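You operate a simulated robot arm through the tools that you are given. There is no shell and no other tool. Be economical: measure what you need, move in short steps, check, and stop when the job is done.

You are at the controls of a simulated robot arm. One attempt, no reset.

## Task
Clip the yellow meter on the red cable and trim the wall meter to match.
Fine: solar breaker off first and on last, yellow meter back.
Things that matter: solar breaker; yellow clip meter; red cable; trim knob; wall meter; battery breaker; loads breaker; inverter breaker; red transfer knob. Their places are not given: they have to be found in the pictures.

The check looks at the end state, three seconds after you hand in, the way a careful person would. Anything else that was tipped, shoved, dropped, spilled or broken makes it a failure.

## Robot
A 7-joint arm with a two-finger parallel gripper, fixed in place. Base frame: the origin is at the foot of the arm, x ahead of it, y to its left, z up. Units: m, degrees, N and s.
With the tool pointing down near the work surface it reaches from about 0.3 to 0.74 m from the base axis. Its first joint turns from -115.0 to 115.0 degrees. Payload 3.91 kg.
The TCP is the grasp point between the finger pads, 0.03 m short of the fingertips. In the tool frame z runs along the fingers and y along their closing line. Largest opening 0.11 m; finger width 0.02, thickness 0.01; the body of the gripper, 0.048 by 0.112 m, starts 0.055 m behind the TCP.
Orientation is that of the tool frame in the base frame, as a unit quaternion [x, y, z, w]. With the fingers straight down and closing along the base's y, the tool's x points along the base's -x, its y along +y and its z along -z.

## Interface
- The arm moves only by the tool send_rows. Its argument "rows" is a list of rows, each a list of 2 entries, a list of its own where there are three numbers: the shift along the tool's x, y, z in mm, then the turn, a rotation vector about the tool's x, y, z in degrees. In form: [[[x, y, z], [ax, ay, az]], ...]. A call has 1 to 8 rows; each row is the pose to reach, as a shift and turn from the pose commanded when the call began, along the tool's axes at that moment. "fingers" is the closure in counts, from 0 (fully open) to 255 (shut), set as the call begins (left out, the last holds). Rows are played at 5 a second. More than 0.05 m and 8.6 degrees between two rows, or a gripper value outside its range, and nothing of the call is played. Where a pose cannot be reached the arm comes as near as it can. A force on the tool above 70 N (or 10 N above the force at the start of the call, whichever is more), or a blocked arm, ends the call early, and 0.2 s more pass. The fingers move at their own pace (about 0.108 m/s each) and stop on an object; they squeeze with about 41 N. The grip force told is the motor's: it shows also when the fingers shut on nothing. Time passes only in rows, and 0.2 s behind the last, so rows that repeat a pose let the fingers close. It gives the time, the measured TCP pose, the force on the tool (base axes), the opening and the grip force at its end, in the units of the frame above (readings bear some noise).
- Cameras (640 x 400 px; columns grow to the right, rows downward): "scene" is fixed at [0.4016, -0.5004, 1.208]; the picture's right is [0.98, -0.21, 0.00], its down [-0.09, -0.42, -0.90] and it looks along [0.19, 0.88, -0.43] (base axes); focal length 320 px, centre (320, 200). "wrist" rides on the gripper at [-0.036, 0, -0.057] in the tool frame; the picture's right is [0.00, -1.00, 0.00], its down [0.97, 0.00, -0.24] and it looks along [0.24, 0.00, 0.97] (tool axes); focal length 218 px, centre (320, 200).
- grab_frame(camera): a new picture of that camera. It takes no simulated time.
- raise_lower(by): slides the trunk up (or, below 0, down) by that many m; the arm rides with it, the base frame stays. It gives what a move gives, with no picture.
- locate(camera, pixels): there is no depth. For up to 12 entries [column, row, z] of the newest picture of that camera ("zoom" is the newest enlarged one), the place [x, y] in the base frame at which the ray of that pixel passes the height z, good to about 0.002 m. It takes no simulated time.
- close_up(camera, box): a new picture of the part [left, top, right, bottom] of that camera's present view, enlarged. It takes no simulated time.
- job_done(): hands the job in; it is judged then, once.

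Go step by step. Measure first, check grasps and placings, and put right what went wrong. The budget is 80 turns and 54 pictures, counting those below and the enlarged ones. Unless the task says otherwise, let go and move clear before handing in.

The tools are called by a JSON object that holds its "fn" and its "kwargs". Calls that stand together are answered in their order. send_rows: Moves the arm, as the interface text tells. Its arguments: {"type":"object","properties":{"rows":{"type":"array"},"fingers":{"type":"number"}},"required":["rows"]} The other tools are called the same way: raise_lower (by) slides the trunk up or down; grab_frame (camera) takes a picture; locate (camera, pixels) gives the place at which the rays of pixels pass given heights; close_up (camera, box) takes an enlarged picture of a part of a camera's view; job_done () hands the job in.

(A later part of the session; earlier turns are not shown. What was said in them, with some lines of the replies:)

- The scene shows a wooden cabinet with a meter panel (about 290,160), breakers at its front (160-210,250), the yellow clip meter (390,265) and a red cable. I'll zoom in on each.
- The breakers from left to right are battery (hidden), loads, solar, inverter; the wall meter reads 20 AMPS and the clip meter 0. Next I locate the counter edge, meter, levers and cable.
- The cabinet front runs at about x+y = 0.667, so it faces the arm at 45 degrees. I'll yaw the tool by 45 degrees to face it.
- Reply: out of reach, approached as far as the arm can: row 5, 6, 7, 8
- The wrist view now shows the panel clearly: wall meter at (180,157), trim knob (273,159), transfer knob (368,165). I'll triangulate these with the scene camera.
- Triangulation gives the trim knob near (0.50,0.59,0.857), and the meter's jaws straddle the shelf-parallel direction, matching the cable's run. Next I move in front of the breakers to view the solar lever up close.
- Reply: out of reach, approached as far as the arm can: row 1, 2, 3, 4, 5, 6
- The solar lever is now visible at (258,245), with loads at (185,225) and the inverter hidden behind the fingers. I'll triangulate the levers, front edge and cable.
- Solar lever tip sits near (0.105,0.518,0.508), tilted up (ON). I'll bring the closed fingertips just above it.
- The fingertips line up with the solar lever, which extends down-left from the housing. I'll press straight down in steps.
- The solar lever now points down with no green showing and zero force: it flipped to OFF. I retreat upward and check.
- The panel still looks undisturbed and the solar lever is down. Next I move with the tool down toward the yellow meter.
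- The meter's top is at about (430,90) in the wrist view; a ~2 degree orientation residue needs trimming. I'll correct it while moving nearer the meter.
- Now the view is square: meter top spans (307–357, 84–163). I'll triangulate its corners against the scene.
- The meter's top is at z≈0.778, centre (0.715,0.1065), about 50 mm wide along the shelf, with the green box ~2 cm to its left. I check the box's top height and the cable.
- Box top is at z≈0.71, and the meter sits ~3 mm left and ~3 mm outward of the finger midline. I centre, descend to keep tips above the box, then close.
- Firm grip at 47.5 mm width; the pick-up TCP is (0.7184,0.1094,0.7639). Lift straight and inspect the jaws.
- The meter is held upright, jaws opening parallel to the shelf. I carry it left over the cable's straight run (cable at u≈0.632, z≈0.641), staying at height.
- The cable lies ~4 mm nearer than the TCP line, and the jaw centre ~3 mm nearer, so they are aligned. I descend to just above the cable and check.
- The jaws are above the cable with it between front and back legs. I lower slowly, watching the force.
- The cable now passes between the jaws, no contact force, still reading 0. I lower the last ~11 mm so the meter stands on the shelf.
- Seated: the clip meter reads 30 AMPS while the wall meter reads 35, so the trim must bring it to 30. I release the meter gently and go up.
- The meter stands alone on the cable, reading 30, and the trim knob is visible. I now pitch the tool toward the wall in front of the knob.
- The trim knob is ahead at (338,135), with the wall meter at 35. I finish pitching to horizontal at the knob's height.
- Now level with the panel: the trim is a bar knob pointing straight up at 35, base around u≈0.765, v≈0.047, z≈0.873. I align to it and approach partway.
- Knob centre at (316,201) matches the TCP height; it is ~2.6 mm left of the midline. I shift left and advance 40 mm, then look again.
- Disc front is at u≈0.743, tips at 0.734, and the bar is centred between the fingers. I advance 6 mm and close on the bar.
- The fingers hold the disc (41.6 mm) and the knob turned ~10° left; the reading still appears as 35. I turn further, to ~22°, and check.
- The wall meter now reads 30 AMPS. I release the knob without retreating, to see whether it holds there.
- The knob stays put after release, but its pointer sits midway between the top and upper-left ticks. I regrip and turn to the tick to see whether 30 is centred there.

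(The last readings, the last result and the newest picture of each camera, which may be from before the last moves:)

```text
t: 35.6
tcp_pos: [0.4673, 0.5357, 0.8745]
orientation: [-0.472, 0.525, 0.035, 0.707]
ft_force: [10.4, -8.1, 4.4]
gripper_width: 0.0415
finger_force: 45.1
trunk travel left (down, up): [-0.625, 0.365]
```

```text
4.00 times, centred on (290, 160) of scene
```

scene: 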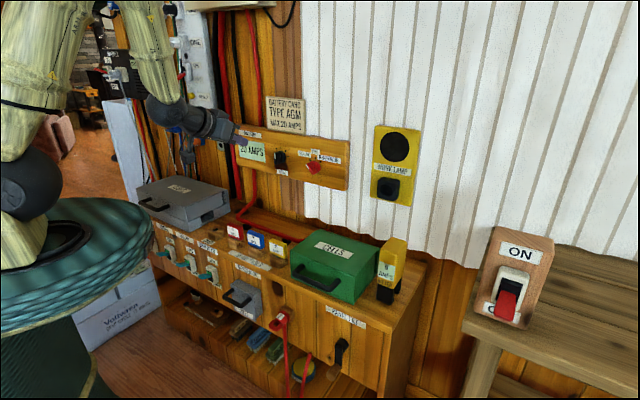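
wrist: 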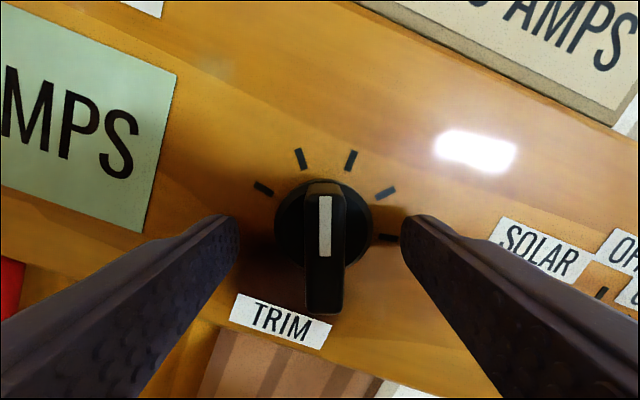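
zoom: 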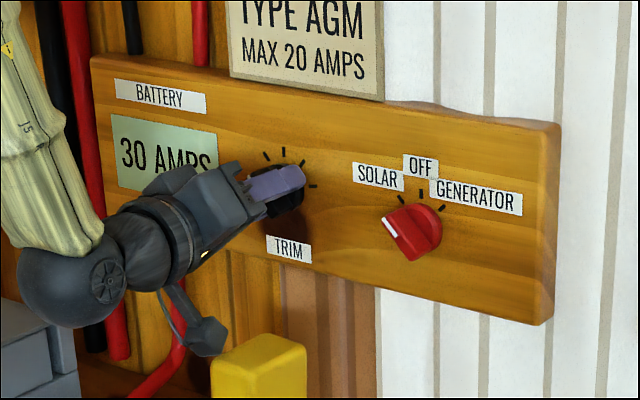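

Still 30 AMPS at the tick, so this is the centre of the position. The yellow meter seems to have shifted slightly in view, so I release and inspect it.

{"fn": "send_rows", "kwargs": {"rows": [[[0, 0, 0], [0, 0, 0]], [[0, 0, 0], [0, 0, 0]], [[0, 0, 0], [0, 0, 0]]], "fingers": 100}}

{"fn": "close_up", "kwargs": {"camera": "scene", "box": [200, 140, 340, 240]}}

{"fn": "grab_frame", "kwargs": {"camera": "wrist"}}

```text
t: 36.4
tcp_pos: [0.4647, 0.5367, 0.8727]
orientation: [-0.473, 0.525, 0.037, 0.707]
ft_force: [-1.4, 0.0, 1.6]
gripper_width: 0.0668
finger_force: 0.0
trunk travel left (down, up): [-0.625, 0.365]
```

```text
4.00 times, centred on (270, 190) of scene
```

zoom: 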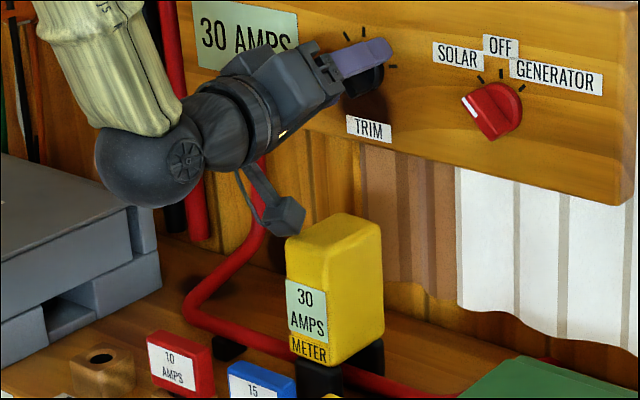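

```text
15 pictures are left
```

wrist: 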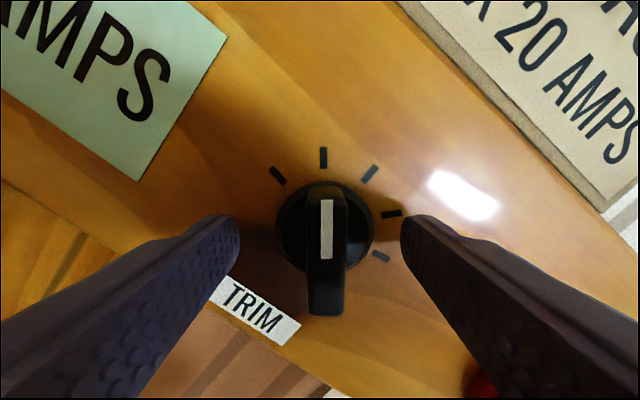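

Both read 30 and the pointer is on the upper-left tick; a dangling part of the wrist nudged the meter a few mm but it's upright and clipped. I roll back in place to swing clear, then retreat.

{"fn": "send_rows", "kwargs": {"rows": [[[0, 0, 0], [0, 0, 7]], [[0, 0, 0], [0, 0, 14]], [[0, 0, 0], [0, 0, 21]], [[0, 0, -30], [0, 0, 26]], [[0, 0, -65], [0, 0, 32]], [[0, 0, -100], [0, 0, 39]], [[0, 0, -140], [0, 0, 39]]]}}

{"fn": "close_up", "kwargs": {"camera": "scene", "box": [210, 130, 350, 240]}}

```text
t: 38.0
tcp_pos: [0.3647, 0.4357, 0.8735]
orientation: [-0.271, 0.653, 0.271, 0.653]
ft_force: [0.2, 0.5, 0.2]
gripper_width: 0.0669
finger_force: 0.0
trunk travel left (down, up): [-0.625, 0.365]
```

```text
3.64 times, centred on (280, 185) of scene
```

zoom: 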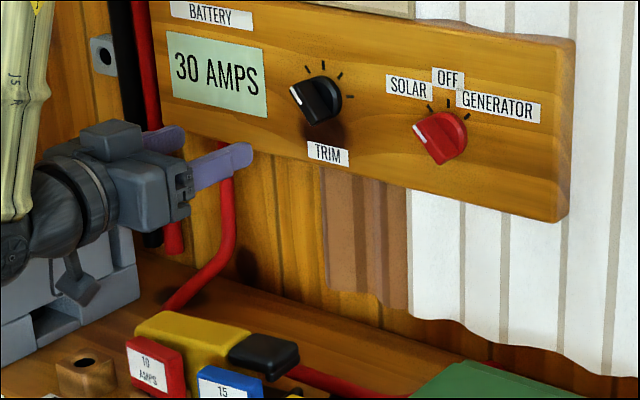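

Bad: on retreat the wrist part tipped the meter; it's lying on its side at (190,345) behind the fuses, jaws to the right. The trim is intact at 30, so I go up and look from above to recover it.

{"fn": "send_rows", "kwargs": {"rows": [[[-20, 0, 0], [0, 0, 0]], [[-50, 0, 0], [0, 8, 0]], [[-80, 0, 0], [0, 16, 0]], [[-100, 0, 0], [0, 24, 0]], [[-100, 0, 0], [0, 32, 0]], [[-100, 0, 0], [0, 40, 0]], [[-100, 0, 0], [0, 48, 0]], [[-100, 0, 0], [0, 56, 0]]]}}

{"fn": "send_rows", "kwargs": {"rows": [[[0, 0, 0], [0, 8, 0]], [[0, 0, 0], [0, 16, 0]], [[0, 0, 0], [0, 24, 0]], [[0, 0, 0], [0, 32, 0]], [[0, 0, 0], [0, 34, 0]], [[0, 0, 0], [0, 34, 0]]]}}

{"fn": "grab_frame", "kwargs": {"camera": "wrist"}}

{"fn": "close_up", "kwargs": {"camera": "scene", "box": [220, 190, 320, 260]}}

```text
t: 39.8
tcp_pos: [0.3631, 0.44, 0.9723]
orientation: [-0.368, 0.883, 0.111, 0.269]
ft_force: [0.5, -1.2, 0.6]
gripper_width: 0.067
finger_force: 0.1
trunk travel left (down, up): [-0.625, 0.365]
```

```text
t: 41.2
tcp_pos: [0.3649, 0.4366, 0.9724]
orientation: [-0.382, 0.924, -0.002, 0.001]
ft_force: [0.0, 0.0, 0.1]
gripper_width: 0.0667
finger_force: 0.1
trunk travel left (down, up): [-0.625, 0.365]
```

```text
13 pictures are left
```

wrist: 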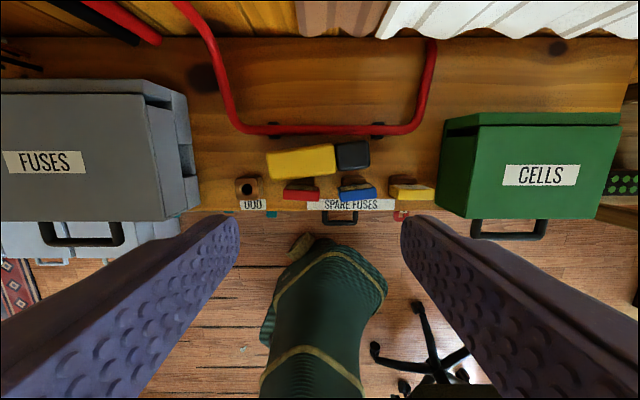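

```text
5.71 times, centred on (270, 225) of scene
```

zoom: 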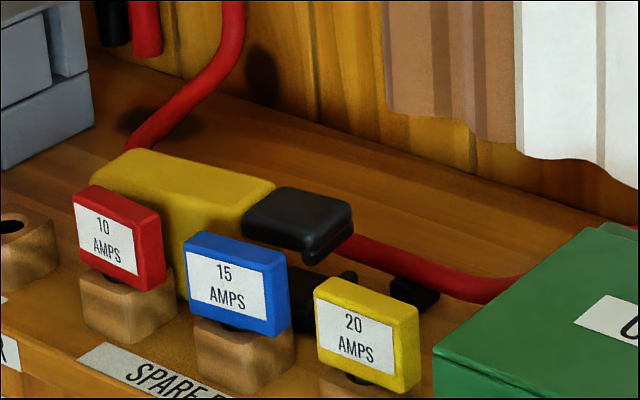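

The meter lies on its side (rows 142–180, cols 267–370), body to the left, jaws stacked vertically to the right, label down; the fuses look untouched. I measure it and the fuses for a side grasp.

{"fn": "close_up", "kwargs": {"camera": "wrist", "box": [220, 110, 460, 230]}}

{"fn": "locate", "kwargs": {"camera": "wrist", "pixels": [[267, 153, 0.689], [268, 180, 0.689], [335, 143, 0.689], [336, 172, 0.689], [369, 141, 0.689], [370, 167, 0.689], [300, 180, 0.67], [338, 179, 0.67], [376, 178, 0.67], [300, 130, 0.641], [380, 130, 0.641]]}}

```text
2.67 times, centred on (340, 170) of wrist
```

zoom: 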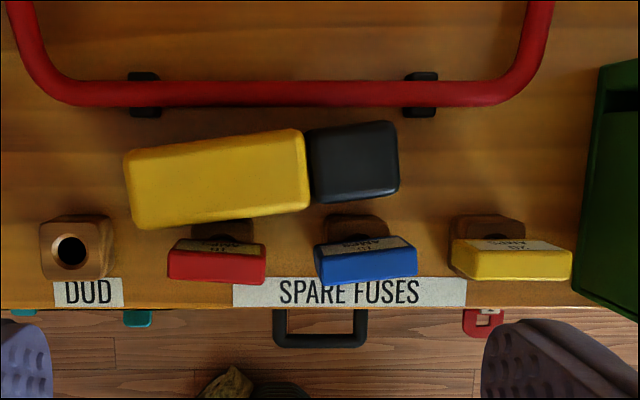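

```text
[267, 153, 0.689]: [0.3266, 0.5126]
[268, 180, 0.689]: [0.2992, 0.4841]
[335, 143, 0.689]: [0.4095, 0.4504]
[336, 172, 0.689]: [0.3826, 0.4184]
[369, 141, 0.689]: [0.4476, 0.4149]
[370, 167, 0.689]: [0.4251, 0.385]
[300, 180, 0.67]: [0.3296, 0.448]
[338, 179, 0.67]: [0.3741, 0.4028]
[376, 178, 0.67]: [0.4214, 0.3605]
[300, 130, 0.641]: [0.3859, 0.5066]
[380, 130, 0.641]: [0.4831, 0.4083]
```

The gap is enough for a grasp of the body's left end at about (0.326,0.489), between the DUD holder and the red fuse. I yaw the tool ~97° so the fingers close across the meter's width, staying high.

{"fn": "send_rows", "kwargs": {"rows": [[[-1, 8, 0], [0, 0, -8.1]], [[-2, 16, 0], [0, 0, -16.2]], [[-3, 24, 0], [0, 0, -24.3]], [[-4, 32, 0], [0, 0, -32.4]], [[-5, 40, 0], [0, 0, -40.5]], [[-6, 48, 0], [0, 0, -48.6]], [[-8, 56, 0], [0, 0, -56.7]], [[-9.3, 64.3, 0], [0, 0, -64.8]]], "fingers": 118}}

{"fn": "send_rows", "kwargs": {"rows": [[[0, 0, 40], [0, 0, -8]], [[0, 0, 80], [0, 0, -16]], [[0, 0, 120], [0, 0, -24]], [[0, 0, 160], [0, 0, -32.1]], [[0, 0, 200], [0, 0, -32.1]], [[0, 0, 200], [0, 0, -32.1]]]}}

{"fn": "grab_frame", "kwargs": {"camera": "wrist"}}

```text
t: 43.0
tcp_pos: [0.3281, 0.4913, 0.973]
orientation: [0.818, -0.575, 0.001, 0.001]
ft_force: [0.1, -0.3, -0.1]
gripper_width: 0.059
finger_force: 0.0
trunk travel left (down, up): [-0.625, 0.365]
```

```text
t: 44.4
tcp_pos: [0.3278, 0.4891, 0.7718]
orientation: [0.945, -0.326, 0.001, -0.001]
ft_force: [-0.2, 1.0, 0.0]
gripper_width: 0.0591
finger_force: 0.0
trunk travel left (down, up): [-0.625, 0.365]
```

```text
10 pictures are left
```

wrist: 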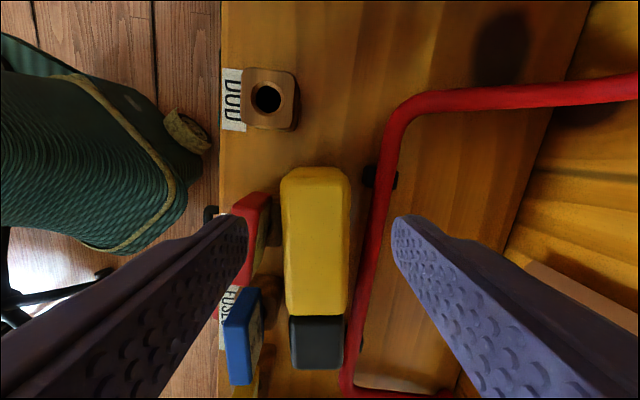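

The yaw works: the meter is vertical in view, ~3 mm left of the midline. To clear the red fuse (top z≈0.672, edge v≈0.110) I shift 8 mm toward the meter's end, descend and close.

{"fn": "send_rows", "kwargs": {"rows": [[[-8, 2.9, 10], [0, 0, 0]], [[-8, 2.9, 45], [0, 0, 0]], [[-8, 2.9, 75], [0, 0, 0]], [[-8, 2.9, 98], [0, 0, 0]], [[-8, 2.9, 98], [0, 0, 0]]], "fingers": 126}}

{"fn": "send_rows", "kwargs": {"rows": [[[0, 0, 0], [0, 0, 0]], [[0, 0, 0], [0, 0, 0]], [[0, 0, 0], [0, 0, 0]]], "fingers": 255}}

{"fn": "send_rows", "kwargs": {"rows": [[[0, 0, -20], [0, 0, 0]], [[0, 0, -60], [0, 0, 0]], [[0, 0, -105], [0, 0, 0]], [[0, 0, -150], [0, 0, 0]], [[0, 0, -190], [0, 0, 0]], [[0, 0, -190], [0, 0, 0]]]}}

{"fn": "grab_frame", "kwargs": {"camera": "scene"}}

```text
t: 45.6
tcp_pos: [0.3203, 0.492, 0.6742]
orientation: [0.945, -0.326, 0.002, 0.0]
ft_force: [-0.8, 2.1, 2.6]
gripper_width: 0.0557
finger_force: 0.1
trunk travel left (down, up): [-0.625, 0.365]
```

```text
t: 46.4
tcp_pos: [0.319, 0.4903, 0.6744]
orientation: [0.945, -0.326, 0.0, 0.0]
ft_force: [-0.2, -0.2, -0.1]
gripper_width: 0.0479
finger_force: 40.7
trunk travel left (down, up): [-0.625, 0.365]
```

```text
t: 47.8
tcp_pos: [0.3206, 0.4916, 0.8662]
orientation: [0.945, -0.326, 0.001, 0.0]
ft_force: [1.5, -0.8, -2.8]
gripper_width: 0.0475
finger_force: 41.2
trunk travel left (down, up): [-0.625, 0.365]
```

```text
9 pictures are left
```

scene: 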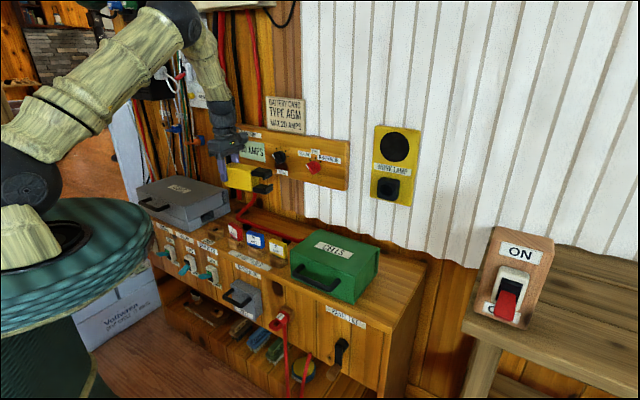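

The meter is held rigidly and horizontally, and the fuses are untouched. I carry it high toward its original corner while yawing back to face the cabinet.

{"fn": "send_rows", "kwargs": {"rows": [[[24, 9, -11], [0, 0, 8.1]], [[48, 18, -21], [0, 0, 16.2]], [[72, 28, -32], [0, 0, 24.3]], [[96, 37, -42], [0, 0, 32.4]], [[120, 46, -53], [0, 0, 40.5]], [[144, 55, -63], [0, 0, 48.6]], [[168, 64, -74], [0, 0, 56.7]], [[192, 74, -84], [0, 0, 64.8]]]}}

{"fn": "send_rows", "kwargs": {"rows": [[[17, -41, 0], [0, 0, 6.4]], [[35, -82, 0], [0, 0, 12.8]], [[52, -124, 0], [0, 0, 19.3]], [[70, -165, 0], [0, 0, 25.7]], [[87, -206, 0], [0, 0, 32.1]], [[87, -206, 0], [0, 0, 32.1]]]}}

{"fn": "send_rows", "kwargs": {"rows": [[[0, -20, 0], [0, -8, 0]], [[0, -40, 0], [0, -16, 0]], [[0, -60, 0], [0, -24, 0]], [[0, -80, 0], [0, -32, 0]], [[0, -100, 0], [0, -40, 0]], [[0, -120, 0], [0, -48, 0]], [[0, -130, 0], [0, -56, 0]], [[0, -130, 0], [0, -56, 0]]]}}

```text
t: 49.6
tcp_pos: [0.4241, 0.3158, 0.9484]
orientation: [-0.622, 0.783, -0.001, 0.001]
ft_force: [0.5, -0.2, -1.2]
gripper_width: 0.048
finger_force: 41.1
trunk travel left (down, up): [-0.625, 0.365]
```

```text
t: 51.0
tcp_pos: [0.6076, 0.1861, 0.9499]
orientation: [-0.383, 0.924, -0.001, 0.001]
ft_force: [0.5, 0.6, -2.6]
gripper_width: 0.0476
finger_force: 41.1
trunk travel left (down, up): [-0.625, 0.365]
```

```text
t: 52.8
tcp_pos: [0.6978, 0.0918, 0.9506]
orientation: [-0.337, 0.815, 0.179, 0.435]
ft_force: [-0.1, 0.1, -2.7]
gripper_width: 0.0479
finger_force: 41.4
trunk travel left (down, up): [-0.625, 0.365]
```

At (u 0.558, v −0.43, z 0.95), all poses reached. I finish the pitch to 90°, so the meter stands vertically, and check.

{"fn": "send_rows", "kwargs": {"rows": [[[0, 0, 0], [0, -8, 0]], [[0, 0, 0], [0, -16, 0]], [[0, 0, 0], [0, -24, 0]], [[-4, 0, 6], [0, -30, 0]], [[-4, 0, 6], [0, -34, 0]], [[-4, 0, 6], [0, -34, 0]]]}}

{"fn": "close_up", "kwargs": {"camera": "scene", "box": [300, 140, 480, 310]}}

```text
t: 54.2
tcp_pos: [0.7029, 0.0988, 0.9493]
orientation: [-0.27, 0.653, 0.269, 0.654]
ft_force: [-0.4, 0.4, -3.5]
gripper_width: 0.0475
finger_force: 41.1
trunk travel left (down, up): [-0.625, 0.365]
```

```text
2.35 times, centred on (390, 225) of scene
```

zoom: 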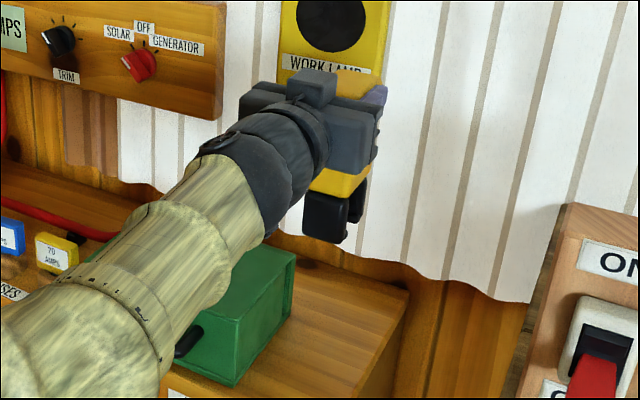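

The meter hangs vertically, jaws down, and the forearm is in front of the cabinet clear of the green box. I lower most of the way, then slowly to contact.

{"fn": "send_rows", "kwargs": {"rows": [[[40, 0, 0], [0, 0, 0]], [[80, 0, 0], [0, 0, 0]], [[115, 0, 0], [0, 0, 0]], [[145, 0, 0], [0, 0, 0]], [[168, 0, 0], [0, 0, 0]], [[168, 0, 0], [0, 0, 0]]]}}

{"fn": "close_up", "kwargs": {"camera": "scene", "box": [310, 210, 430, 330]}}

```text
t: 55.1
tcp_pos: [0.7299, 0.0495, 0.894]
orientation: [-0.334, 0.633, 0.187, 0.673]
ft_force: [-0.5, 0.7, -2.6]
gripper_width: 0.0477
finger_force: 41.1
trunk travel left (down, up): [-0.625, 0.365]
stopped in row 4: the arm was blocked; the commanded pose is now the measured one
```

```text
3.33 times, centred on (370, 270) of scene
```

zoom: 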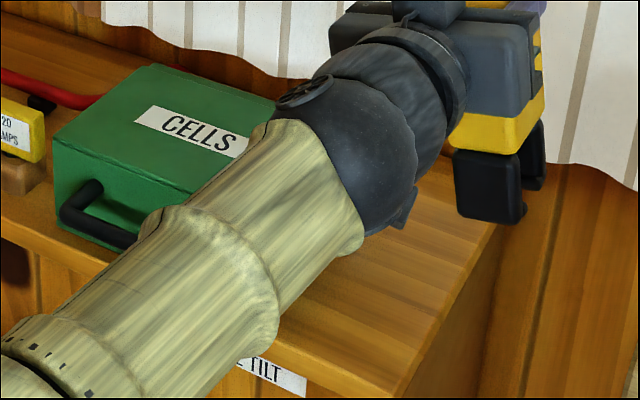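

The arm was blocked as the forearm came down near the green box/counter edge; the box label is still at (331,249), so unmoved. Raising the trunk lifts everything clear and lets the forearm come from higher.

{"fn": "raise_lower", "kwargs": {"by": 0.25}}

```text
t: 57.7
tcp_pos: [0.731, 0.0505, 1.1442]
orientation: [-0.334, 0.633, 0.188, 0.673]
ft_force: [-0.2, 0.8, -3.0]
gripper_width: 0.0476
finger_force: 41.0
trunk travel left (down, up): [-0.875, 0.115]
```

I restore the level orientation and come back over the spot at z≈0.97 with the raised trunk.

{"fn": "send_rows", "kwargs": {"rows": [[[10, 20, 4], [-0.4, -0.4, 3]], [[30, 40, 8], [-0.7, -0.8, 6]], [[60, 60, 12], [-1.1, -1.2, 9]], [[95, 80, 17], [-1.4, -1.5, 12.2]], [[130, 90, 17], [-1.4, -1.5, 12.2]], [[158, 90, 17], [-1.4, -1.5, 12.2]], [[158, 90, 17], [-1.4, -1.5, 12.2]]]}}

{"fn": "send_rows", "kwargs": {"rows": [[[30, 0, 0], [0, 0, 0]], [[60, 0, 0], [0, 0, 0]], [[90, 0, 0], [0, 0, 0]], [[120, 0, 0], [0, 0, 0]], [[120, 0, 0], [0, 0, 0]]]}}

{"fn": "close_up", "kwargs": {"camera": "scene", "box": [300, 150, 480, 310]}}

```text
t: 58.6
tcp_pos: [0.7294, 0.0484, 1.1424]
orientation: [-0.352, 0.626, 0.174, 0.674]
ft_force: [0.2, 0.4, -2.9]
gripper_width: 0.0475
finger_force: 40.6
trunk travel left (down, up): [-0.875, 0.115]
stopped in row 4: the arm was blocked; the commanded pose is now the measured one
```

```text
t: 59.2
tcp_pos: [0.758, -0.0296, 1.1573]
orientation: [-0.388, 0.61, 0.089, 0.685]
ft_force: [-0.9, -0.3, -3.1]
gripper_width: 0.0477
finger_force: 40.9
trunk travel left (down, up): [-0.875, 0.115]
stopped in row 3: the arm was blocked; the commanded pose is now the measured one
```

```text
2.50 times, centred on (390, 230) of scene
```

zoom: 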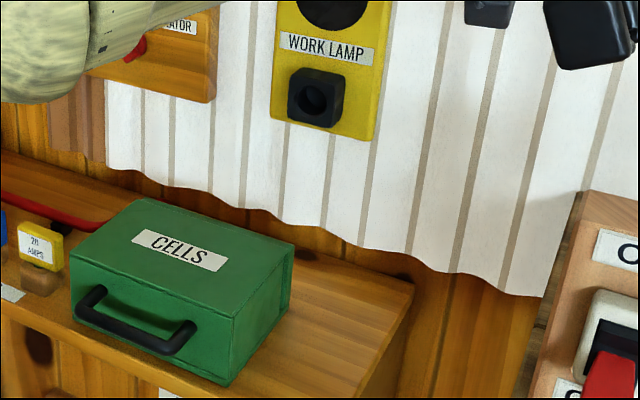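

Still blocked in free air, so this is a joint limit of the wrist rather than contact. I turn the tool to the radial heading (0°) and level it to escape.

{"fn": "send_rows", "kwargs": {"rows": [[[2, 6, -5], [5, 0.8, 3.1]], [[5, 12, -11], [10, 1.6, 6.2]], [[7, 19, -16], [14.9, 2.4, 9.4]], [[10, 25, -21], [19.9, 3.2, 12.5]], [[12, 31, -27], [24.9, 3.9, 15.6]], [[15, 38, -32], [29.9, 4.7, 18.8]], [[17, 44, -38], [34.8, 5.5, 21.9]], [[20, 50, -43], [39.8, 6.3, 25]]]}}

```text
t: 61.0
tcp_pos: [0.6995, -0.0248, 1.1197]
orientation: [0.003, 0.708, 0.002, 0.706]
ft_force: [0.5, 0.8, -2.0]
gripper_width: 0.0478
finger_force: 40.9
trunk travel left (down, up): [-0.875, 0.115]
```

That worked: level at heading 0. Now I go over the corner spot with a modest 20° heading and come down to z≈0.93.

{"fn": "send_rows", "kwargs": {"rows": [[[0, 25, 1], [-4, 0, 0]], [[10, 50, 2], [-8, 0, 0]], [[40, 75, 4], [-12, 0, 0]], [[75, 100, 6], [-16, 0, 0]], [[115, 118, 6], [-20, 0, 0]], [[155, 118, 6], [-20, 0, 0]], [[190, 118, 6], [-20, 0, 0]], [[190, 118, 6], [-20, 0, 0]]]}}

```text
t: 62.8
tcp_pos: [0.7049, 0.0938, 0.9293]
orientation: [-0.121, 0.697, 0.125, 0.696]
ft_force: [0.4, -0.4, -2.4]
gripper_width: 0.0477
finger_force: 41.0
trunk travel left (down, up): [-0.875, 0.115]
```

Reached cleanly. Lowering 140 mm toward the shelf.

{"fn": "send_rows", "kwargs": {"rows": [[[30, 0, 0], [0, 0, 0]], [[60, 0, 0], [0, 0, 0]], [[90, 0, 0], [0, 0, 0]], [[120, 0, 0], [0, 0, 0]], [[140, 0, 0], [0, 0, 0]], [[140, 0, 0], [0, 0, 0]]]}}

{"fn": "close_up", "kwargs": {"camera": "scene", "box": [310, 210, 450, 330]}}

```text
t: 64.2
tcp_pos: [0.7182, 0.0892, 0.8113]
orientation: [-0.124, 0.686, 0.121, 0.706]
ft_force: [-0.5, 0.7, -2.7]
gripper_width: 0.0478
finger_force: 40.8
trunk travel left (down, up): [-0.875, 0.115]
```

```text
3.33 times, centred on (380, 270) of scene
```

zoom: 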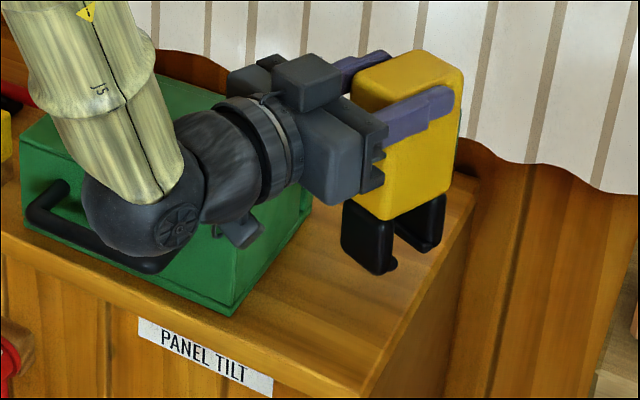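

The arm lags here (z 0.811 vs 0.789 commanded, slight tilt), a wrist limit again. I back up 80 mm to a clean pose and use the trunk to descend with the joints unchanged.

{"fn": "send_rows", "kwargs": {"rows": [[[-40, 0, 0], [0, 0, 0]], [[-80, 0, 0], [0, 0, 0]], [[-80, 0, 0], [0, 0, 0]]]}}

{"fn": "raise_lower", "kwargs": {"by": -0.08}}

```text
t: 65.0
tcp_pos: [0.7029, 0.0934, 0.8706]
orientation: [-0.12, 0.697, 0.125, 0.696]
ft_force: [0.2, 0.0, -1.8]
gripper_width: 0.0478
finger_force: 40.9
trunk travel left (down, up): [-0.875, 0.115]
```

```text
t: 66.2
tcp_pos: [0.7051, 0.093, 0.7899]
orientation: [-0.121, 0.697, 0.125, 0.696]
ft_force: [0.7, 0.8, -1.5]
gripper_width: 0.0478
finger_force: 40.6
trunk travel left (down, up): [-0.795, 0.195]
```

Clean descent to z 0.790. I continue down with the trunk by 18 mm, then feel for contact with small arm steps.

{"fn": "raise_lower", "kwargs": {"by": -0.018}}

{"fn": "send_rows", "kwargs": {"rows": [[[2, 0, 0], [0, 0, 0]], [[4, 0, 0], [0, 0, 0]], [[4, 0, 0], [0, 0, 0]]]}}

{"fn": "send_rows", "kwargs": {"rows": [[[1.5, 0, 0], [0, 0, 0]], [[3, 0, 0], [0, 0, 0]], [[3, 0, 0], [0, 0, 0]]]}}

```text
t: 66.8
tcp_pos: [0.7033, 0.0927, 0.7724]
orientation: [-0.121, 0.697, 0.124, 0.696]
ft_force: [-0.9, -0.2, -2.2]
gripper_width: 0.0479
finger_force: 41.0
trunk travel left (down, up): [-0.777, 0.213]
```

```text
t: 67.6
tcp_pos: [0.7035, 0.0917, 0.7697]
orientation: [-0.12, 0.696, 0.124, 0.697]
ft_force: [-1.4, 0.8, 6.1]
gripper_width: 0.0479
finger_force: 41.3
trunk travel left (down, up): [-0.777, 0.213]
```

```text
t: 68.4
tcp_pos: [0.704, 0.0932, 0.7702]
orientation: [-0.121, 0.693, 0.125, 0.699]
ft_force: [-0.5, 1.8, 25.1]
gripper_width: 0.0476
finger_force: 41.4
trunk travel left (down, up): [-0.777, 0.213]
```

Contact is felt (25 N up at z 0.770). I relax the push by 4.5 mm, then release and check.

{"fn": "send_rows", "kwargs": {"rows": [[[-4.5, 0, 0], [0, 0, 0]], [[-4.5, 0, 0], [0, 0, 0]]]}}

{"fn": "send_rows", "kwargs": {"rows": [[[0, 0, 0], [0, 0, 0]], [[0, 0, 0], [0, 0, 0]], [[0, 0, 0], [0, 0, 0]]], "fingers": 104}}

{"fn": "send_rows", "kwargs": {"rows": [[[0, 0, -20], [0, 0, 0]], [[0, 0, -50], [0, 0, 0]], [[0, 0, -80], [0, 0, 0]], [[-20, 0, -110], [0, 0, 0]], [[-60, 0, -120], [0, 0, 0]], [[-100, 0, -120], [0, 0, 0]]]}}

{"fn": "close_up", "kwargs": {"camera": "scene", "box": [310, 210, 450, 330]}}

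```text
t: 69.0
tcp_pos: [0.7019, 0.0931, 0.7702]
orientation: [-0.121, 0.698, 0.125, 0.695]
ft_force: [0.9, 0.2, 6.7]
gripper_width: 0.0475
finger_force: 40.9
trunk travel left (down, up): [-0.777, 0.213]
```

```text
t: 69.8
tcp_pos: [0.703, 0.0924, 0.7713]
orientation: [-0.121, 0.697, 0.125, 0.696]
ft_force: [0.1, 0.9, 0.2]
gripper_width: 0.0648
finger_force: 0.0
trunk travel left (down, up): [-0.777, 0.213]
```

```text
t: 71.2
tcp_pos: [0.5893, 0.05, 0.8716]
orientation: [-0.122, 0.697, 0.125, 0.696]
ft_force: [-0.1, -0.2, 0.4]
gripper_width: 0.0651
finger_force: 0.1
trunk travel left (down, up): [-0.777, 0.213]
```

```text
3.33 times, centred on (380, 270) of scene
```

zoom: 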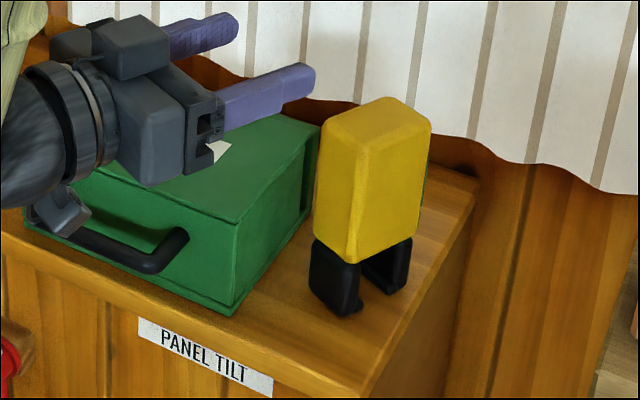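

The meter stands upright on the corner, just facing the wrong way. I move the hand above it, tool down, to regrasp from the top and turn it back.

{"fn": "send_rows", "kwargs": {"rows": [[[-30, 0, 0], [0, 4, 0]], [[-60, 0, 0], [0, 12, 0]], [[-90, 0, 0], [0, 20, 0]], [[-100, 0, 0], [0, 28, 0]], [[-100, 0, 0], [0, 36, 0]], [[-100, 0, 0], [0, 44, 0]], [[-100, 0, 0], [0, 52, 0]], [[-100, 0, 0], [0, 60, 0]]]}}

{"fn": "send_rows", "kwargs": {"rows": [[[-31, 0, 18], [0, 6, 0]], [[-61, 0, 35], [0, 12, 0]], [[-92, 0, 53], [0, 18, 0]], [[-123, 0, 71], [0, 24, 0]], [[-123, 0, 71], [0, 30, 0]], [[-123, 0, 71], [0, 30, 0]]]}}

{"fn": "grab_frame", "kwargs": {"camera": "wrist"}}

```text
t: 73.0
tcp_pos: [0.5918, 0.0502, 0.9705]
orientation: [-0.167, 0.951, 0.048, 0.254]
ft_force: [-0.9, -0.8, -0.1]
gripper_width: 0.0652
finger_force: 0.0
trunk travel left (down, up): [-0.777, 0.213]
```

```text
t: 74.4
tcp_pos: [0.7239, 0.0996, 0.9699]
orientation: [-0.173, 0.985, 0.003, 0.0]
ft_force: [0.0, -1.0, 0.3]
gripper_width: 0.0651
finger_force: 0.1
trunk travel left (down, up): [-0.777, 0.213]
```

```text
3 pictures are left
```

wrist: 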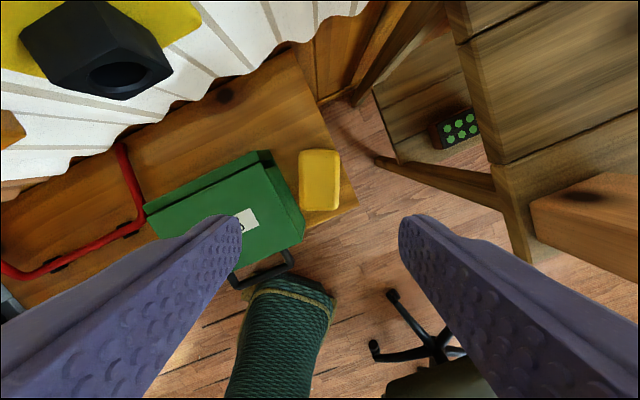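

The meter's top is centred at (320,180), matching the TCP's projection (320,178), and square to the fingers. I descend, grasp as before, and lift.

{"fn": "send_rows", "kwargs": {"rows": [[[0, 0, 45], [0, 0, 0]], [[0, 0, 90], [0, 0, 0]], [[0, 0, 130], [0, 0, 0]], [[0, 0, 165], [0, 0, 0]], [[0, 0, 190], [0, 0, 0]], [[0, 0, 206], [0, 0, 0]], [[0, 0, 206], [0, 0, 0]]]}}

{"fn": "send_rows", "kwargs": {"rows": [[[0, 0, 0], [0, 0, 0]], [[0, 0, 0], [0, 0, 0]], [[0, 0, 0], [0, 0, 0]]], "fingers": 255}}

{"fn": "send_rows", "kwargs": {"rows": [[[0, 0, -30], [0, 0, 0]], [[0, 0, -70], [0, 0, 0]], [[0, 0, -110], [0, 0, 0]], [[0, 0, -150], [0, 0, 0]], [[0, 0, -150], [0, 0, 0]]]}}

{"fn": "send_rows", "kwargs": {"rows": [[[5, 0, 0], [0, 0, 8]], [[10, 0, 0], [0, 0, 16]], [[15, 0, 0], [0, 0, 24]], [[20, 0, 0], [0, 0, 32]], [[25, 0, 0], [0, 0, 40]], [[30, 0, 0], [0, 0, 48]], [[35, 0, 0], [0, 0, 56]], [[40, 0, 0], [0, 0, 64]]]}}

```text
t: 76.0
tcp_pos: [0.7207, 0.1002, 0.7659]
orientation: [-0.174, 0.985, 0.002, -0.001]
ft_force: [0.4, 0.2, -0.7]
gripper_width: 0.065
finger_force: 0.1
trunk travel left (down, up): [-0.777, 0.213]
```

```text
t: 76.8
tcp_pos: [0.7212, 0.0994, 0.7658]
orientation: [-0.174, 0.985, 0.002, 0.0]
ft_force: [1.3, -2.2, 0.6]
gripper_width: 0.0479
finger_force: 40.8
trunk travel left (down, up): [-0.777, 0.213]
```

```text
t: 78.0
tcp_pos: [0.7252, 0.1022, 0.9164]
orientation: [-0.173, 0.985, 0.003, -0.001]
ft_force: [-0.7, 0.6, -2.7]
gripper_width: 0.0477
finger_force: 40.8
trunk travel left (down, up): [-0.777, 0.213]
```

```text
t: 79.8
tcp_pos: [0.6881, 0.0859, 0.9144]
orientation: [0.375, 0.927, 0.002, -0.002]
ft_force: [0.2, -1.0, -2.5]
gripper_width: 0.0474
finger_force: 41.1
trunk travel left (down, up): [-0.777, 0.213]
```

Grasped (47.9 mm) and turned to −44°. I continue the turn.

{"fn": "send_rows", "kwargs": {"rows": [[[0, 0, 0], [0, 0, 8]], [[0, 0, 0], [0, 0, 16]], [[0, 0, 0], [0, 0, 24]], [[0, 0, 0], [0, 0, 32]], [[0, 0, 0], [0, 0, 40]], [[0, 0, 0], [0, 0, 48]], [[0, 0, 0], [0, 0, 56]], [[0, 0, 0], [0, 0, 64]]]}}

```text
t: 81.6
tcp_pos: [0.6859, 0.0856, 0.9146]
orientation: [0.81, 0.586, 0.001, -0.003]
ft_force: [-0.3, 0.1, -2.1]
gripper_width: 0.0474
finger_force: 41.5
trunk travel left (down, up): [-0.777, 0.213]
```

Heading −108° with no limit hit. I finish the last 27°.

{"fn": "send_rows", "kwargs": {"rows": [[[0, 0, 0], [0, 0, 8]], [[0, 0, 0], [0, 0, 16]], [[0, 0, 0], [0, 0, 22]], [[0, 0, 0], [0, 0, 26.8]], [[0, 0, 0], [0, 0, 26.8]]]}}

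```text
t: 82.8
tcp_pos: [0.6871, 0.0851, 0.9136]
orientation: [0.924, 0.383, 0.0, -0.003]
ft_force: [-0.2, 0.8, -1.6]
gripper_width: 0.0476
finger_force: 41.0
trunk travel left (down, up): [-0.777, 0.213]
```

Exactly −135° now, so the label faces the robot again. I move over the original spot and lower to z≈0.767.

{"fn": "send_rows", "kwargs": {"rows": [[[17, 2, 0], [0, 0, 0]], [[34, 4.3, 20], [0, 0, 0]], [[34, 4.3, 60], [0, 0, 0]], [[34, 4.3, 100], [0, 0, 0]], [[34, 4.3, 130], [0, 0, 0]], [[34, 4.3, 146], [0, 0, 0]], [[34, 4.3, 146], [0, 0, 0]]]}}

{"fn": "send_rows", "kwargs": {"rows": [[[0, 0, 1], [0, 0, 0]], [[0, 0, 2], [0, 0, 0]], [[0, 0, 2], [0, 0, 0]]]}}

```text
t: 84.4
tcp_pos: [0.7143, 0.1083, 0.7691]
orientation: [0.923, 0.384, 0.0, -0.003]
ft_force: [-1.2, -0.3, -3.5]
gripper_width: 0.0478
finger_force: 40.8
trunk travel left (down, up): [-0.777, 0.213]
```

```text
t: 85.2
tcp_pos: [0.7143, 0.1076, 0.7658]
orientation: [0.923, 0.385, 0.001, -0.003]
ft_force: [0.2, 0.6, -2.3]
gripper_width: 0.0478
finger_force: 41.2
trunk travel left (down, up): [-0.777, 0.213]
```

{"fn": "send_rows", "kwargs": {"rows": [[[0, 0, 1], [0, 0, 0]], [[0, 0, 2], [0, 0, 0]], [[0, 0, 2], [0, 0, 0]]]}}

```text
t: 86.0
tcp_pos: [0.7141, 0.1074, 0.7664]
orientation: [0.923, 0.384, 0.002, -0.003]
ft_force: [0.9, -0.2, 9.4]
gripper_width: 0.0477
finger_force: 41.4
trunk travel left (down, up): [-0.777, 0.213]
```

Contact felt (9 N). I release and rise straight up, then check.

{"fn": "send_rows", "kwargs": {"rows": [[[0, 0, -1], [0, 0, 0]], [[0, 0, -1], [0, 0, 0]], [[0, 0, -1], [0, 0, 0]], [[0, 0, -1], [0, 0, 0]]], "fingers": 104}}

{"fn": "send_rows", "kwargs": {"rows": [[[0, 0, -30], [0, 0, 0]], [[0, 0, -70], [0, 0, 0]], [[0, 0, -110], [0, 0, 0]], [[0, 0, -150], [0, 0, 0]], [[0, 0, -190], [0, 0, 0]]]}}

{"fn": "grab_frame", "kwargs": {"camera": "scene"}}

```text
t: 87.0
tcp_pos: [0.7124, 0.1072, 0.765]
orientation: [0.923, 0.385, -0.001, -0.004]
ft_force: [0.0, 0.7, 0.6]
gripper_width: 0.0648
finger_force: 0.1
trunk travel left (down, up): [-0.777, 0.213]
```

```text
t: 88.2
tcp_pos: [0.7127, 0.1047, 0.9566]
orientation: [0.923, 0.384, -0.001, -0.002]
ft_force: [-0.1, -0.1, -0.4]
gripper_width: 0.0652
finger_force: 0.1
trunk travel left (down, up): [-0.777, 0.213]
```

```text
2 pictures are left
```

scene: 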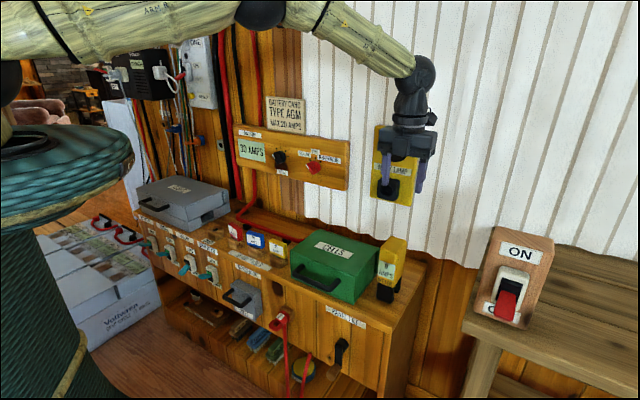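

The meter is back where it started, label facing front, and everything else looks in order; the wall meter reads 30. Now I back away, turning the tool round to head for the solar breaker.

{"fn": "send_rows", "kwargs": {"rows": [[[-12, -25, 0], [0, 0, -8]], [[-25, -50, 0], [0, 0, -16]], [[-37, -75, 0], [0, 0, -24]], [[-50, -100, 0], [0, 0, -32]], [[-62, -125, 0], [0, 0, -40]], [[-75, -150, 0], [0, 0, -48]], [[-87, -175, 0], [0, 0, -56]], [[-100, -200, 0], [0, 0, -64]]]}}

{"fn": "send_rows", "kwargs": {"rows": [[[22, -11, 0], [0, 0, -8]], [[45, -22, 0], [0, 0, -16]], [[67, -33, 0], [0, 0, -24]], [[90, -44, 0], [0, 0, -32]], [[112, -55, 0], [0, 0, -40]], [[135, -66, 0], [0, 0, -48]], [[157, -77, 0], [0, 0, -56]], [[180, -88, 0], [0, 0, -64]]]}}

{"fn": "send_rows", "kwargs": {"rows": [[[27, 6, 0], [0, 0, -7]], [[54, 12, 0], [0, 0, -14]], [[81, 18, 0], [0, 0, -21]], [[108, 23, 0], [0, 0, -28]], [[135, 29, 0], [0, 0, -35]], [[162, 35, 0], [0, 0, -42]], [[189, 41, 0], [0, 0, -49]], [[216, 47, 0], [0, 0, -57]]]}}

```text
t: 90.0
tcp_pos: [0.5011, 0.1759, 0.9573]
orientation: [0.579, 0.815, 0.002, -0.002]
ft_force: [0.0, 0.6, -0.6]
gripper_width: 0.0652
finger_force: 0.1
trunk travel left (down, up): [-0.777, 0.213]
```

```text
t: 91.8
tcp_pos: [0.3594, 0.3179, 0.9555]
orientation: [0.058, 0.998, 0.002, -0.001]
ft_force: [-0.1, -0.4, 0.1]
gripper_width: 0.0652
finger_force: 0.1
trunk travel left (down, up): [-0.777, 0.213]
```

```text
t: 93.6
tcp_pos: [0.1495, 0.3906, 0.9575]
orientation: [-0.425, 0.905, 0.003, 0.001]
ft_force: [-0.5, 0.1, 0.4]
gripper_width: 0.0654
finger_force: 0.1
trunk travel left (down, up): [-0.777, 0.213]
```

Heading 50° reached. I pitch to 45° while dropping in front of the cabinet, then bring the trunk back down.

{"fn": "send_rows", "kwargs": {"rows": [[[2, 14, 25], [0, -5.6, 0]], [[4, 29, 49], [0, -11.3, 0]], [[6, 43, 74], [0, -16.9, 0]], [[8, 58, 99], [0, -22.5, 0]], [[10, 72, 123], [0, -28.1, 0]], [[12, 86, 148], [0, -33.8, 0]], [[14, 101, 173], [0, -39.4, 0]], [[16, 115, 197], [0, -45, 0]]]}}

{"fn": "raise_lower", "kwargs": {"by": -0.17}}

```text
t: 95.4
tcp_pos: [0.0896, 0.457, 0.77]
orientation: [-0.351, 0.852, 0.157, 0.355]
ft_force: [0.4, -0.9, -0.3]
gripper_width: 0.0649
finger_force: 0.1
trunk travel left (down, up): [-0.777, 0.213]
```

```text
t: 97.4
tcp_pos: [0.0903, 0.454, 0.5952]
orientation: [-0.353, 0.852, 0.153, 0.355]
ft_force: [-0.3, -0.2, -0.1]
gripper_width: 0.0652
finger_force: 0.0
trunk travel left (down, up): [-0.607, 0.383]
```

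The arm lagged ~4 cm short with heading 46°. I send a hold row to see where the command actually stands.

{"fn": "send_rows", "kwargs": {"rows": [[[0, 0, 0], [0, 0, 0]], [[0, 0, 0], [0, 0, 0]]], "fingers": 140}}

```text
t: 98.0
tcp_pos: [0.0905, 0.4519, 0.5935]
orientation: [-0.355, 0.852, 0.153, 0.353]
ft_force: [-0.3, -0.6, -0.9]
gripper_width: 0.0496
finger_force: 0.0
trunk travel left (down, up): [-0.607, 0.383]
```

{"fn": "send_rows", "kwargs": {"rows": [[[0, 0, 15], [0, 0, 0]], [[0, 0, 30], [0, 0, 0]], [[0, 0, 30], [0, 0, 0]]]}}

{"fn": "close_up", "kwargs": {"camera": "wrist", "box": [160, 100, 480, 300]}}

```text
t: 98.8
tcp_pos: [0.0673, 0.4684, 0.5699]
orientation: [-0.391, 0.836, 0.163, 0.348]
ft_force: [0.0, -0.9, 1.1]
gripper_width: 0.0495
finger_force: 0.0
trunk travel left (down, up): [-0.607, 0.383]
```

```text
2.00 times, centred on (320, 200) of wrist
```

zoom: 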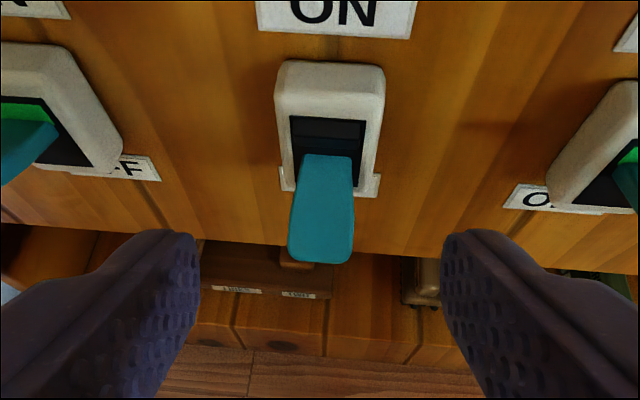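

The arm followed exactly; the solar lever (320,205 in zoom) is centred between the open fingers. I advance to straddle it and pinch.

{"fn": "send_rows", "kwargs": {"rows": [[[6, 0, 25], [0, 0, 0]], [[12, 0, 50], [0, 0, 0]], [[12, 0, 68], [0, 0, 0]], [[12, 0, 78], [0, 0, 0]], [[12, 0, 78], [0, 0, 0]]]}}

{"fn": "send_rows", "kwargs": {"rows": [[[0, 0, 0], [0, 0, 0]], [[0, 0, 0], [0, 0, 0]], [[0, 0, 0], [0, 0, 0]]], "fingers": 255}}

```text
t: 100.0
tcp_pos: [0.0956, 0.5062, 0.5075]
orientation: [-0.39, 0.837, 0.164, 0.347]
ft_force: [-0.2, 0.7, 0.3]
gripper_width: 0.0497
finger_force: 0.0
trunk travel left (down, up): [-0.607, 0.383]
```

```text
t: 100.8
tcp_pos: [0.0965, 0.5049, 0.5073]
orientation: [-0.391, 0.837, 0.164, 0.347]
ft_force: [8.7, -7.6, -0.1]
gripper_width: 0.0265
finger_force: 44.6
trunk travel left (down, up): [-0.607, 0.383]
```

Pinched the lever at 26.5 mm. I now lift it along its arc by about 40 mm.

{"fn": "send_rows", "kwargs": {"rows": [[[-7, -1, -7], [0, 0, 0]], [[-12, -1, -16], [0, 0, 0]], [[-19, -1, -23], [0, 0, 0]], [[-26, -1, -28], [0, 0, 0]], [[-30, -1, -30], [0, 0, 0]], [[-30, -1, -30], [0, 0, 0]]]}}

```text
t: 102.2
tcp_pos: [0.0968, 0.5051, 0.5496]
orientation: [-0.391, 0.836, 0.165, 0.348]
ft_force: [0.3, -0.5, -1.6]
gripper_width: 0.0
finger_force: 38.0
trunk travel left (down, up): [-0.607, 0.383]
```

The fingers slipped off the lever near the end of the lift (width 0). I back away and use the last picture to see the lever's state.

{"fn": "send_rows", "kwargs": {"rows": [[[0, 0, -20], [0, 0, 0]], [[0, 0, -50], [0, 0, 0]], [[0, 0, -75], [0, 0, 0]], [[0, 0, -75], [0, 0, 0]]], "fingers": 140}}

{"fn": "close_up", "kwargs": {"camera": "wrist", "box": [160, 100, 480, 300]}}

```text
t: 103.2
tcp_pos: [0.0641, 0.4634, 0.6024]
orientation: [-0.39, 0.837, 0.164, 0.347]
ft_force: [0.4, -0.1, 0.0]
gripper_width: 0.0495
finger_force: 0.0
trunk travel left (down, up): [-0.607, 0.383]
```

```text
2.00 times, centred on (320, 200) of wrist
```

zoom: 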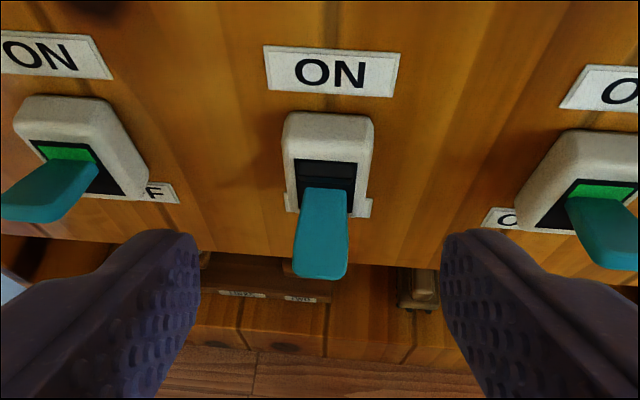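

The lever is still OFF; triangulating the two wrist views puts its tip at u≈0.430, z≈0.479 and root at u≈0.462, z≈0.503, so I had caught only its edge. I re-approach ~8 mm deeper and lower, and pinch again.

{"fn": "send_rows", "kwargs": {"rows": [[[20, 0, 30], [0, 0, 0]], [[37, 0, 60], [0, 0, 0]], [[37, 0, 90], [0, 0, 0]], [[37, 0, 105], [0, 0, 0]], [[37, 0, 113], [0, 0, 0]], [[37, 0, 113], [0, 0, 0]]]}}

{"fn": "send_rows", "kwargs": {"rows": [[[0, 0, 0], [0, 0, 0]], [[0, 0, 0], [0, 0, 0]], [[0, 0, 0], [0, 0, 0]]], "fingers": 255}}

```text
t: 104.6
tcp_pos: [0.0962, 0.5044, 0.4964]
orientation: [-0.392, 0.837, 0.166, 0.345]
ft_force: [0.3, -0.1, 1.2]
gripper_width: 0.0495
finger_force: 0.1
trunk travel left (down, up): [-0.607, 0.383]
```

```text
t: 105.4
tcp_pos: [0.0968, 0.5041, 0.497]
orientation: [-0.391, 0.837, 0.165, 0.346]
ft_force: [1.7, 0.3, -1.3]
gripper_width: 0.027
finger_force: 44.5
trunk travel left (down, up): [-0.607, 0.383]
```

Centred pinch this time (27 mm, little side force). I lift along the lever's arc, first half.

{"fn": "send_rows", "kwargs": {"rows": [[[-1.7, 0, -4.6], [0, 0, 0]], [[-3.5, 0, -9.2], [0, 0, 0]], [[-5.6, 0, -13.4], [0, 0, 0]], [[-7.8, 0, -17.7], [0, 0, 0]], [[-7.8, 0, -17.7], [0, 0, 0]]]}}

```text
t: 106.6
tcp_pos: [0.0916, 0.4994, 0.5125]
orientation: [-0.391, 0.837, 0.163, 0.345]
ft_force: [6.8, 4.4, -21.3]
gripper_width: 0.0264
finger_force: 44.8
trunk travel left (down, up): [-0.607, 0.383]
```

Still holding, with 21 N of resistance. I continue up the second half of the arc.

{"fn": "send_rows", "kwargs": {"rows": [[[-2.8, 0, -3.5], [0, 0, 0]], [[-5.7, 0, -7.1], [0, 0, 0]], [[-9.5, 0, -9.5], [0, 0, 0]], [[-13.4, 0, -12], [0, 0, 0]], [[-13.4, 0, -12], [0, 0, 0]]]}}

```text
t: 107.8
tcp_pos: [0.0925, 0.5001, 0.5328]
orientation: [-0.391, 0.836, 0.165, 0.347]
ft_force: [-0.2, 0.5, 0.5]
gripper_width: 0.0002
finger_force: 37.6
trunk travel left (down, up): [-0.607, 0.383]
```

The pinch slipped once more at about 20 N, so pinching is too weak; pushing the lever up from below with level closed fingers will be stronger. I back off, raise the arm and lower the trunk to allow a flatter tool.

{"fn": "send_rows", "kwargs": {"rows": [[[0, 0, -30], [0, 0, 0]], [[0, 0, -60], [0, 0, 0]], [[-30, 0, -90], [0, 0, 0]], [[-60, 0, -120], [0, 0, 0]], [[-90, 0, -150], [0, 0, 0]], [[-120, 0, -180], [0, 0, 0]], [[-120, 0, -180], [0, 0, 0]]], "fingers": 255}}

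{"fn": "raise_lower", "kwargs": {"by": -0.25}}

{"fn": "send_rows", "kwargs": {"rows": [[[8, 0, 6], [0, -8, 0]], [[16, 0, 12], [0, -16, 0]], [[25, 0, 18], [0, -24, 0]], [[33, 0, 24], [0, -32, 0]], [[41, 0, 31], [0, -38, 0]], [[41, 0, 31], [0, -38, 0]]]}}

```text
t: 109.4
tcp_pos: [0.0631, 0.4662, 0.744]
orientation: [-0.39, 0.836, 0.165, 0.348]
ft_force: [-0.1, -0.3, -0.8]
gripper_width: 0.0
finger_force: 37.5
trunk travel left (down, up): [-0.607, 0.383]
```

```text
t: 111.9
tcp_pos: [0.0624, 0.4663, 0.4936]
orientation: [-0.391, 0.836, 0.165, 0.347]
ft_force: [0.0, -0.6, 0.6]
gripper_width: 0.0
finger_force: 37.5
trunk travel left (down, up): [-0.357, 0.633]
```

```text
t: 113.3
tcp_pos: [0.0588, 0.4608, 0.4423]
orientation: [-0.314, 0.677, 0.283, 0.602]
ft_force: [0.6, -0.1, -0.6]
gripper_width: 0.0
finger_force: 37.8
trunk travel left (down, up): [-0.357, 0.633]
```

The flat pose (83°) is reached. I slide the closed fingers forward underneath the lever.

{"fn": "send_rows", "kwargs": {"rows": [[[-2, 0, 17], [0, 0, 0]], [[-4, 0, 34], [0, 0, 0]], [[-6, 0, 50], [0, 0, 0]], [[-6, 0, 50], [0, 0, 0]]]}}

{"fn": "send_rows", "kwargs": {"rows": [[[-8, 0, -1], [0, 0, 0]], [[-16, 0, -2], [0, 0, 0]], [[-24, 0, -3], [0, 0, 0]], [[-32, 0, -4], [0, 0, 0]], [[-32, 0, -4], [0, 0, 0]]]}}

```text
t: 114.3
tcp_pos: [0.0912, 0.4982, 0.4435]
orientation: [-0.317, 0.678, 0.284, 0.599]
ft_force: [-1.0, 0.3, -0.1]
gripper_width: 0.0
finger_force: 38.1
trunk travel left (down, up): [-0.357, 0.633]
```

```text
t: 115.5
tcp_pos: [0.0917, 0.4977, 0.4766]
orientation: [-0.316, 0.678, 0.283, 0.6]
ft_force: [0.5, -0.7, -0.7]
gripper_width: 0.0001
finger_force: 37.3
trunk travel left (down, up): [-0.357, 0.633]
```

Forward cleanly beneath, no force yet. I continue upward in steps.

{"fn": "send_rows", "kwargs": {"rows": [[[-5, 0, -0.6], [0, 0, 0]], [[-10, 0, -1.2], [0, 0, 0]], [[-15, 0, -1.8], [0, 0, 0]]]}}

{"fn": "send_rows", "kwargs": {"rows": [[[-5, 0, -0.6], [0, 0, 0]], [[-10, 0, -1.2], [0, 0, 0]]]}}

{"fn": "send_rows", "kwargs": {"rows": [[[-4, 0, -0.5], [0, 0, 0]], [[-8, 0, -1], [0, 0, 0]]]}}

```text
t: 116.3
tcp_pos: [0.0933, 0.498, 0.4905]
orientation: [-0.317, 0.678, 0.283, 0.6]
ft_force: [-0.2, -0.5, -0.2]
gripper_width: 0.0004
finger_force: 37.7
trunk travel left (down, up): [-0.357, 0.633]
```

```text
t: 116.9
tcp_pos: [0.0915, 0.4995, 0.4981]
orientation: [-0.317, 0.68, 0.281, 0.598]
ft_force: [-0.3, -0.4, -15.0]
gripper_width: 0.0001
finger_force: 37.1
trunk travel left (down, up): [-0.357, 0.633]
```

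```text
t: 117.5
tcp_pos: [0.0907, 0.4975, 0.4998]
orientation: [-0.321, 0.684, 0.278, 0.593]
ft_force: [-0.4, -6.2, -54.1]
gripper_width: 0.0
finger_force: 37.6
trunk travel left (down, up): [-0.357, 0.633]
```

At finger-top z≈0.506 the lever met a hard stop (54 N), matching the ON height (~0.51), with no resistance lower down where the OFF lever had been. I drop 25 mm and re-probe to confirm it stays up.

{"fn": "send_rows", "kwargs": {"rows": [[[15, 0, 2], [0, 0, 0]], [[33, 0, 4], [0, 0, 0]], [[33, 0, 4], [0, 0, 0]]]}}

{"fn": "send_rows", "kwargs": {"rows": [[[-5, 0, -0.6], [0, 0, 0]], [[-10, 0, -1.2], [0, 0, 0]]]}}

{"fn": "send_rows", "kwargs": {"rows": [[[-4, 0, -0.5], [0, 0, 0]], [[-8, 0, -1], [0, 0, 0]]]}}

{"fn": "send_rows", "kwargs": {"rows": [[[-2, 0, -0.2], [0, 0, 0]], [[-5, 0, -0.6], [0, 0, 0]]]}}

```text
t: 118.3
tcp_pos: [0.0913, 0.5015, 0.4759]
orientation: [-0.315, 0.678, 0.283, 0.601]
ft_force: [-0.4, -0.5, 0.3]
gripper_width: 0.0001
finger_force: 37.8
trunk travel left (down, up): [-0.357, 0.633]
```

```text
t: 118.9
tcp_pos: [0.0918, 0.4997, 0.487]
orientation: [-0.315, 0.678, 0.283, 0.601]
ft_force: [0.0, 0.2, 0.0]
gripper_width: 0.0001
finger_force: 37.7
trunk travel left (down, up): [-0.357, 0.633]
```

```text
t: 119.5
tcp_pos: [0.0913, 0.4997, 0.4941]
orientation: [-0.316, 0.677, 0.283, 0.601]
ft_force: [0.1, 0.2, 0.0]
gripper_width: 0.0002
finger_force: 38.5
trunk travel left (down, up): [-0.357, 0.633]
```

```text
t: 120.1
tcp_pos: [0.0914, 0.4984, 0.4981]
orientation: [-0.316, 0.679, 0.282, 0.599]
ft_force: [0.2, -0.3, -4.8]
gripper_width: 0.0001
finger_force: 37.6
trunk travel left (down, up): [-0.357, 0.633]
```

The lever holds at the same height with free travel below, so solar is ON and stays. I drop slightly, withdraw straight back, and open the fingers.

{"fn": "send_rows", "kwargs": {"rows": [[[15, 0, 2], [0, 0, 0]], [[20, 0, -25], [0, 0, 0]], [[22, 0, -50], [0, 0, 0]], [[22, 0, -60], [0, 0, 0]], [[22, 0, -60], [0, 0, 0]]]}}

```text
t: 121.3
tcp_pos: [0.0492, 0.4539, 0.4832]
orientation: [-0.316, 0.678, 0.283, 0.6]
ft_force: [0.4, -0.1, -0.3]
gripper_width: 0.0
finger_force: 38.1
trunk travel left (down, up): [-0.357, 0.633]
```

The hand is clear of the breakers and all readings are quiet, so I'm handing in.

{"fn": "job_done", "kwargs": {}}

```text
The job is handed in.
```

The wall meter is trimmed to 30 AMPS to match the clip meter, the yellow meter is back in its place with its label facing out, and the solar breaker was off first and on last.

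- **Solar breaker:** I had no pictures left, so I checked ON by touch only: the lever holds at about the ON height, with free travel below it.
- **Yellow meter:** while I backed away from the trim knob, the wrist knocked it over onto the shelf. I stood it back up at its original spot. In the last scene picture it stands there, and the fuses and green box look undisturbed.
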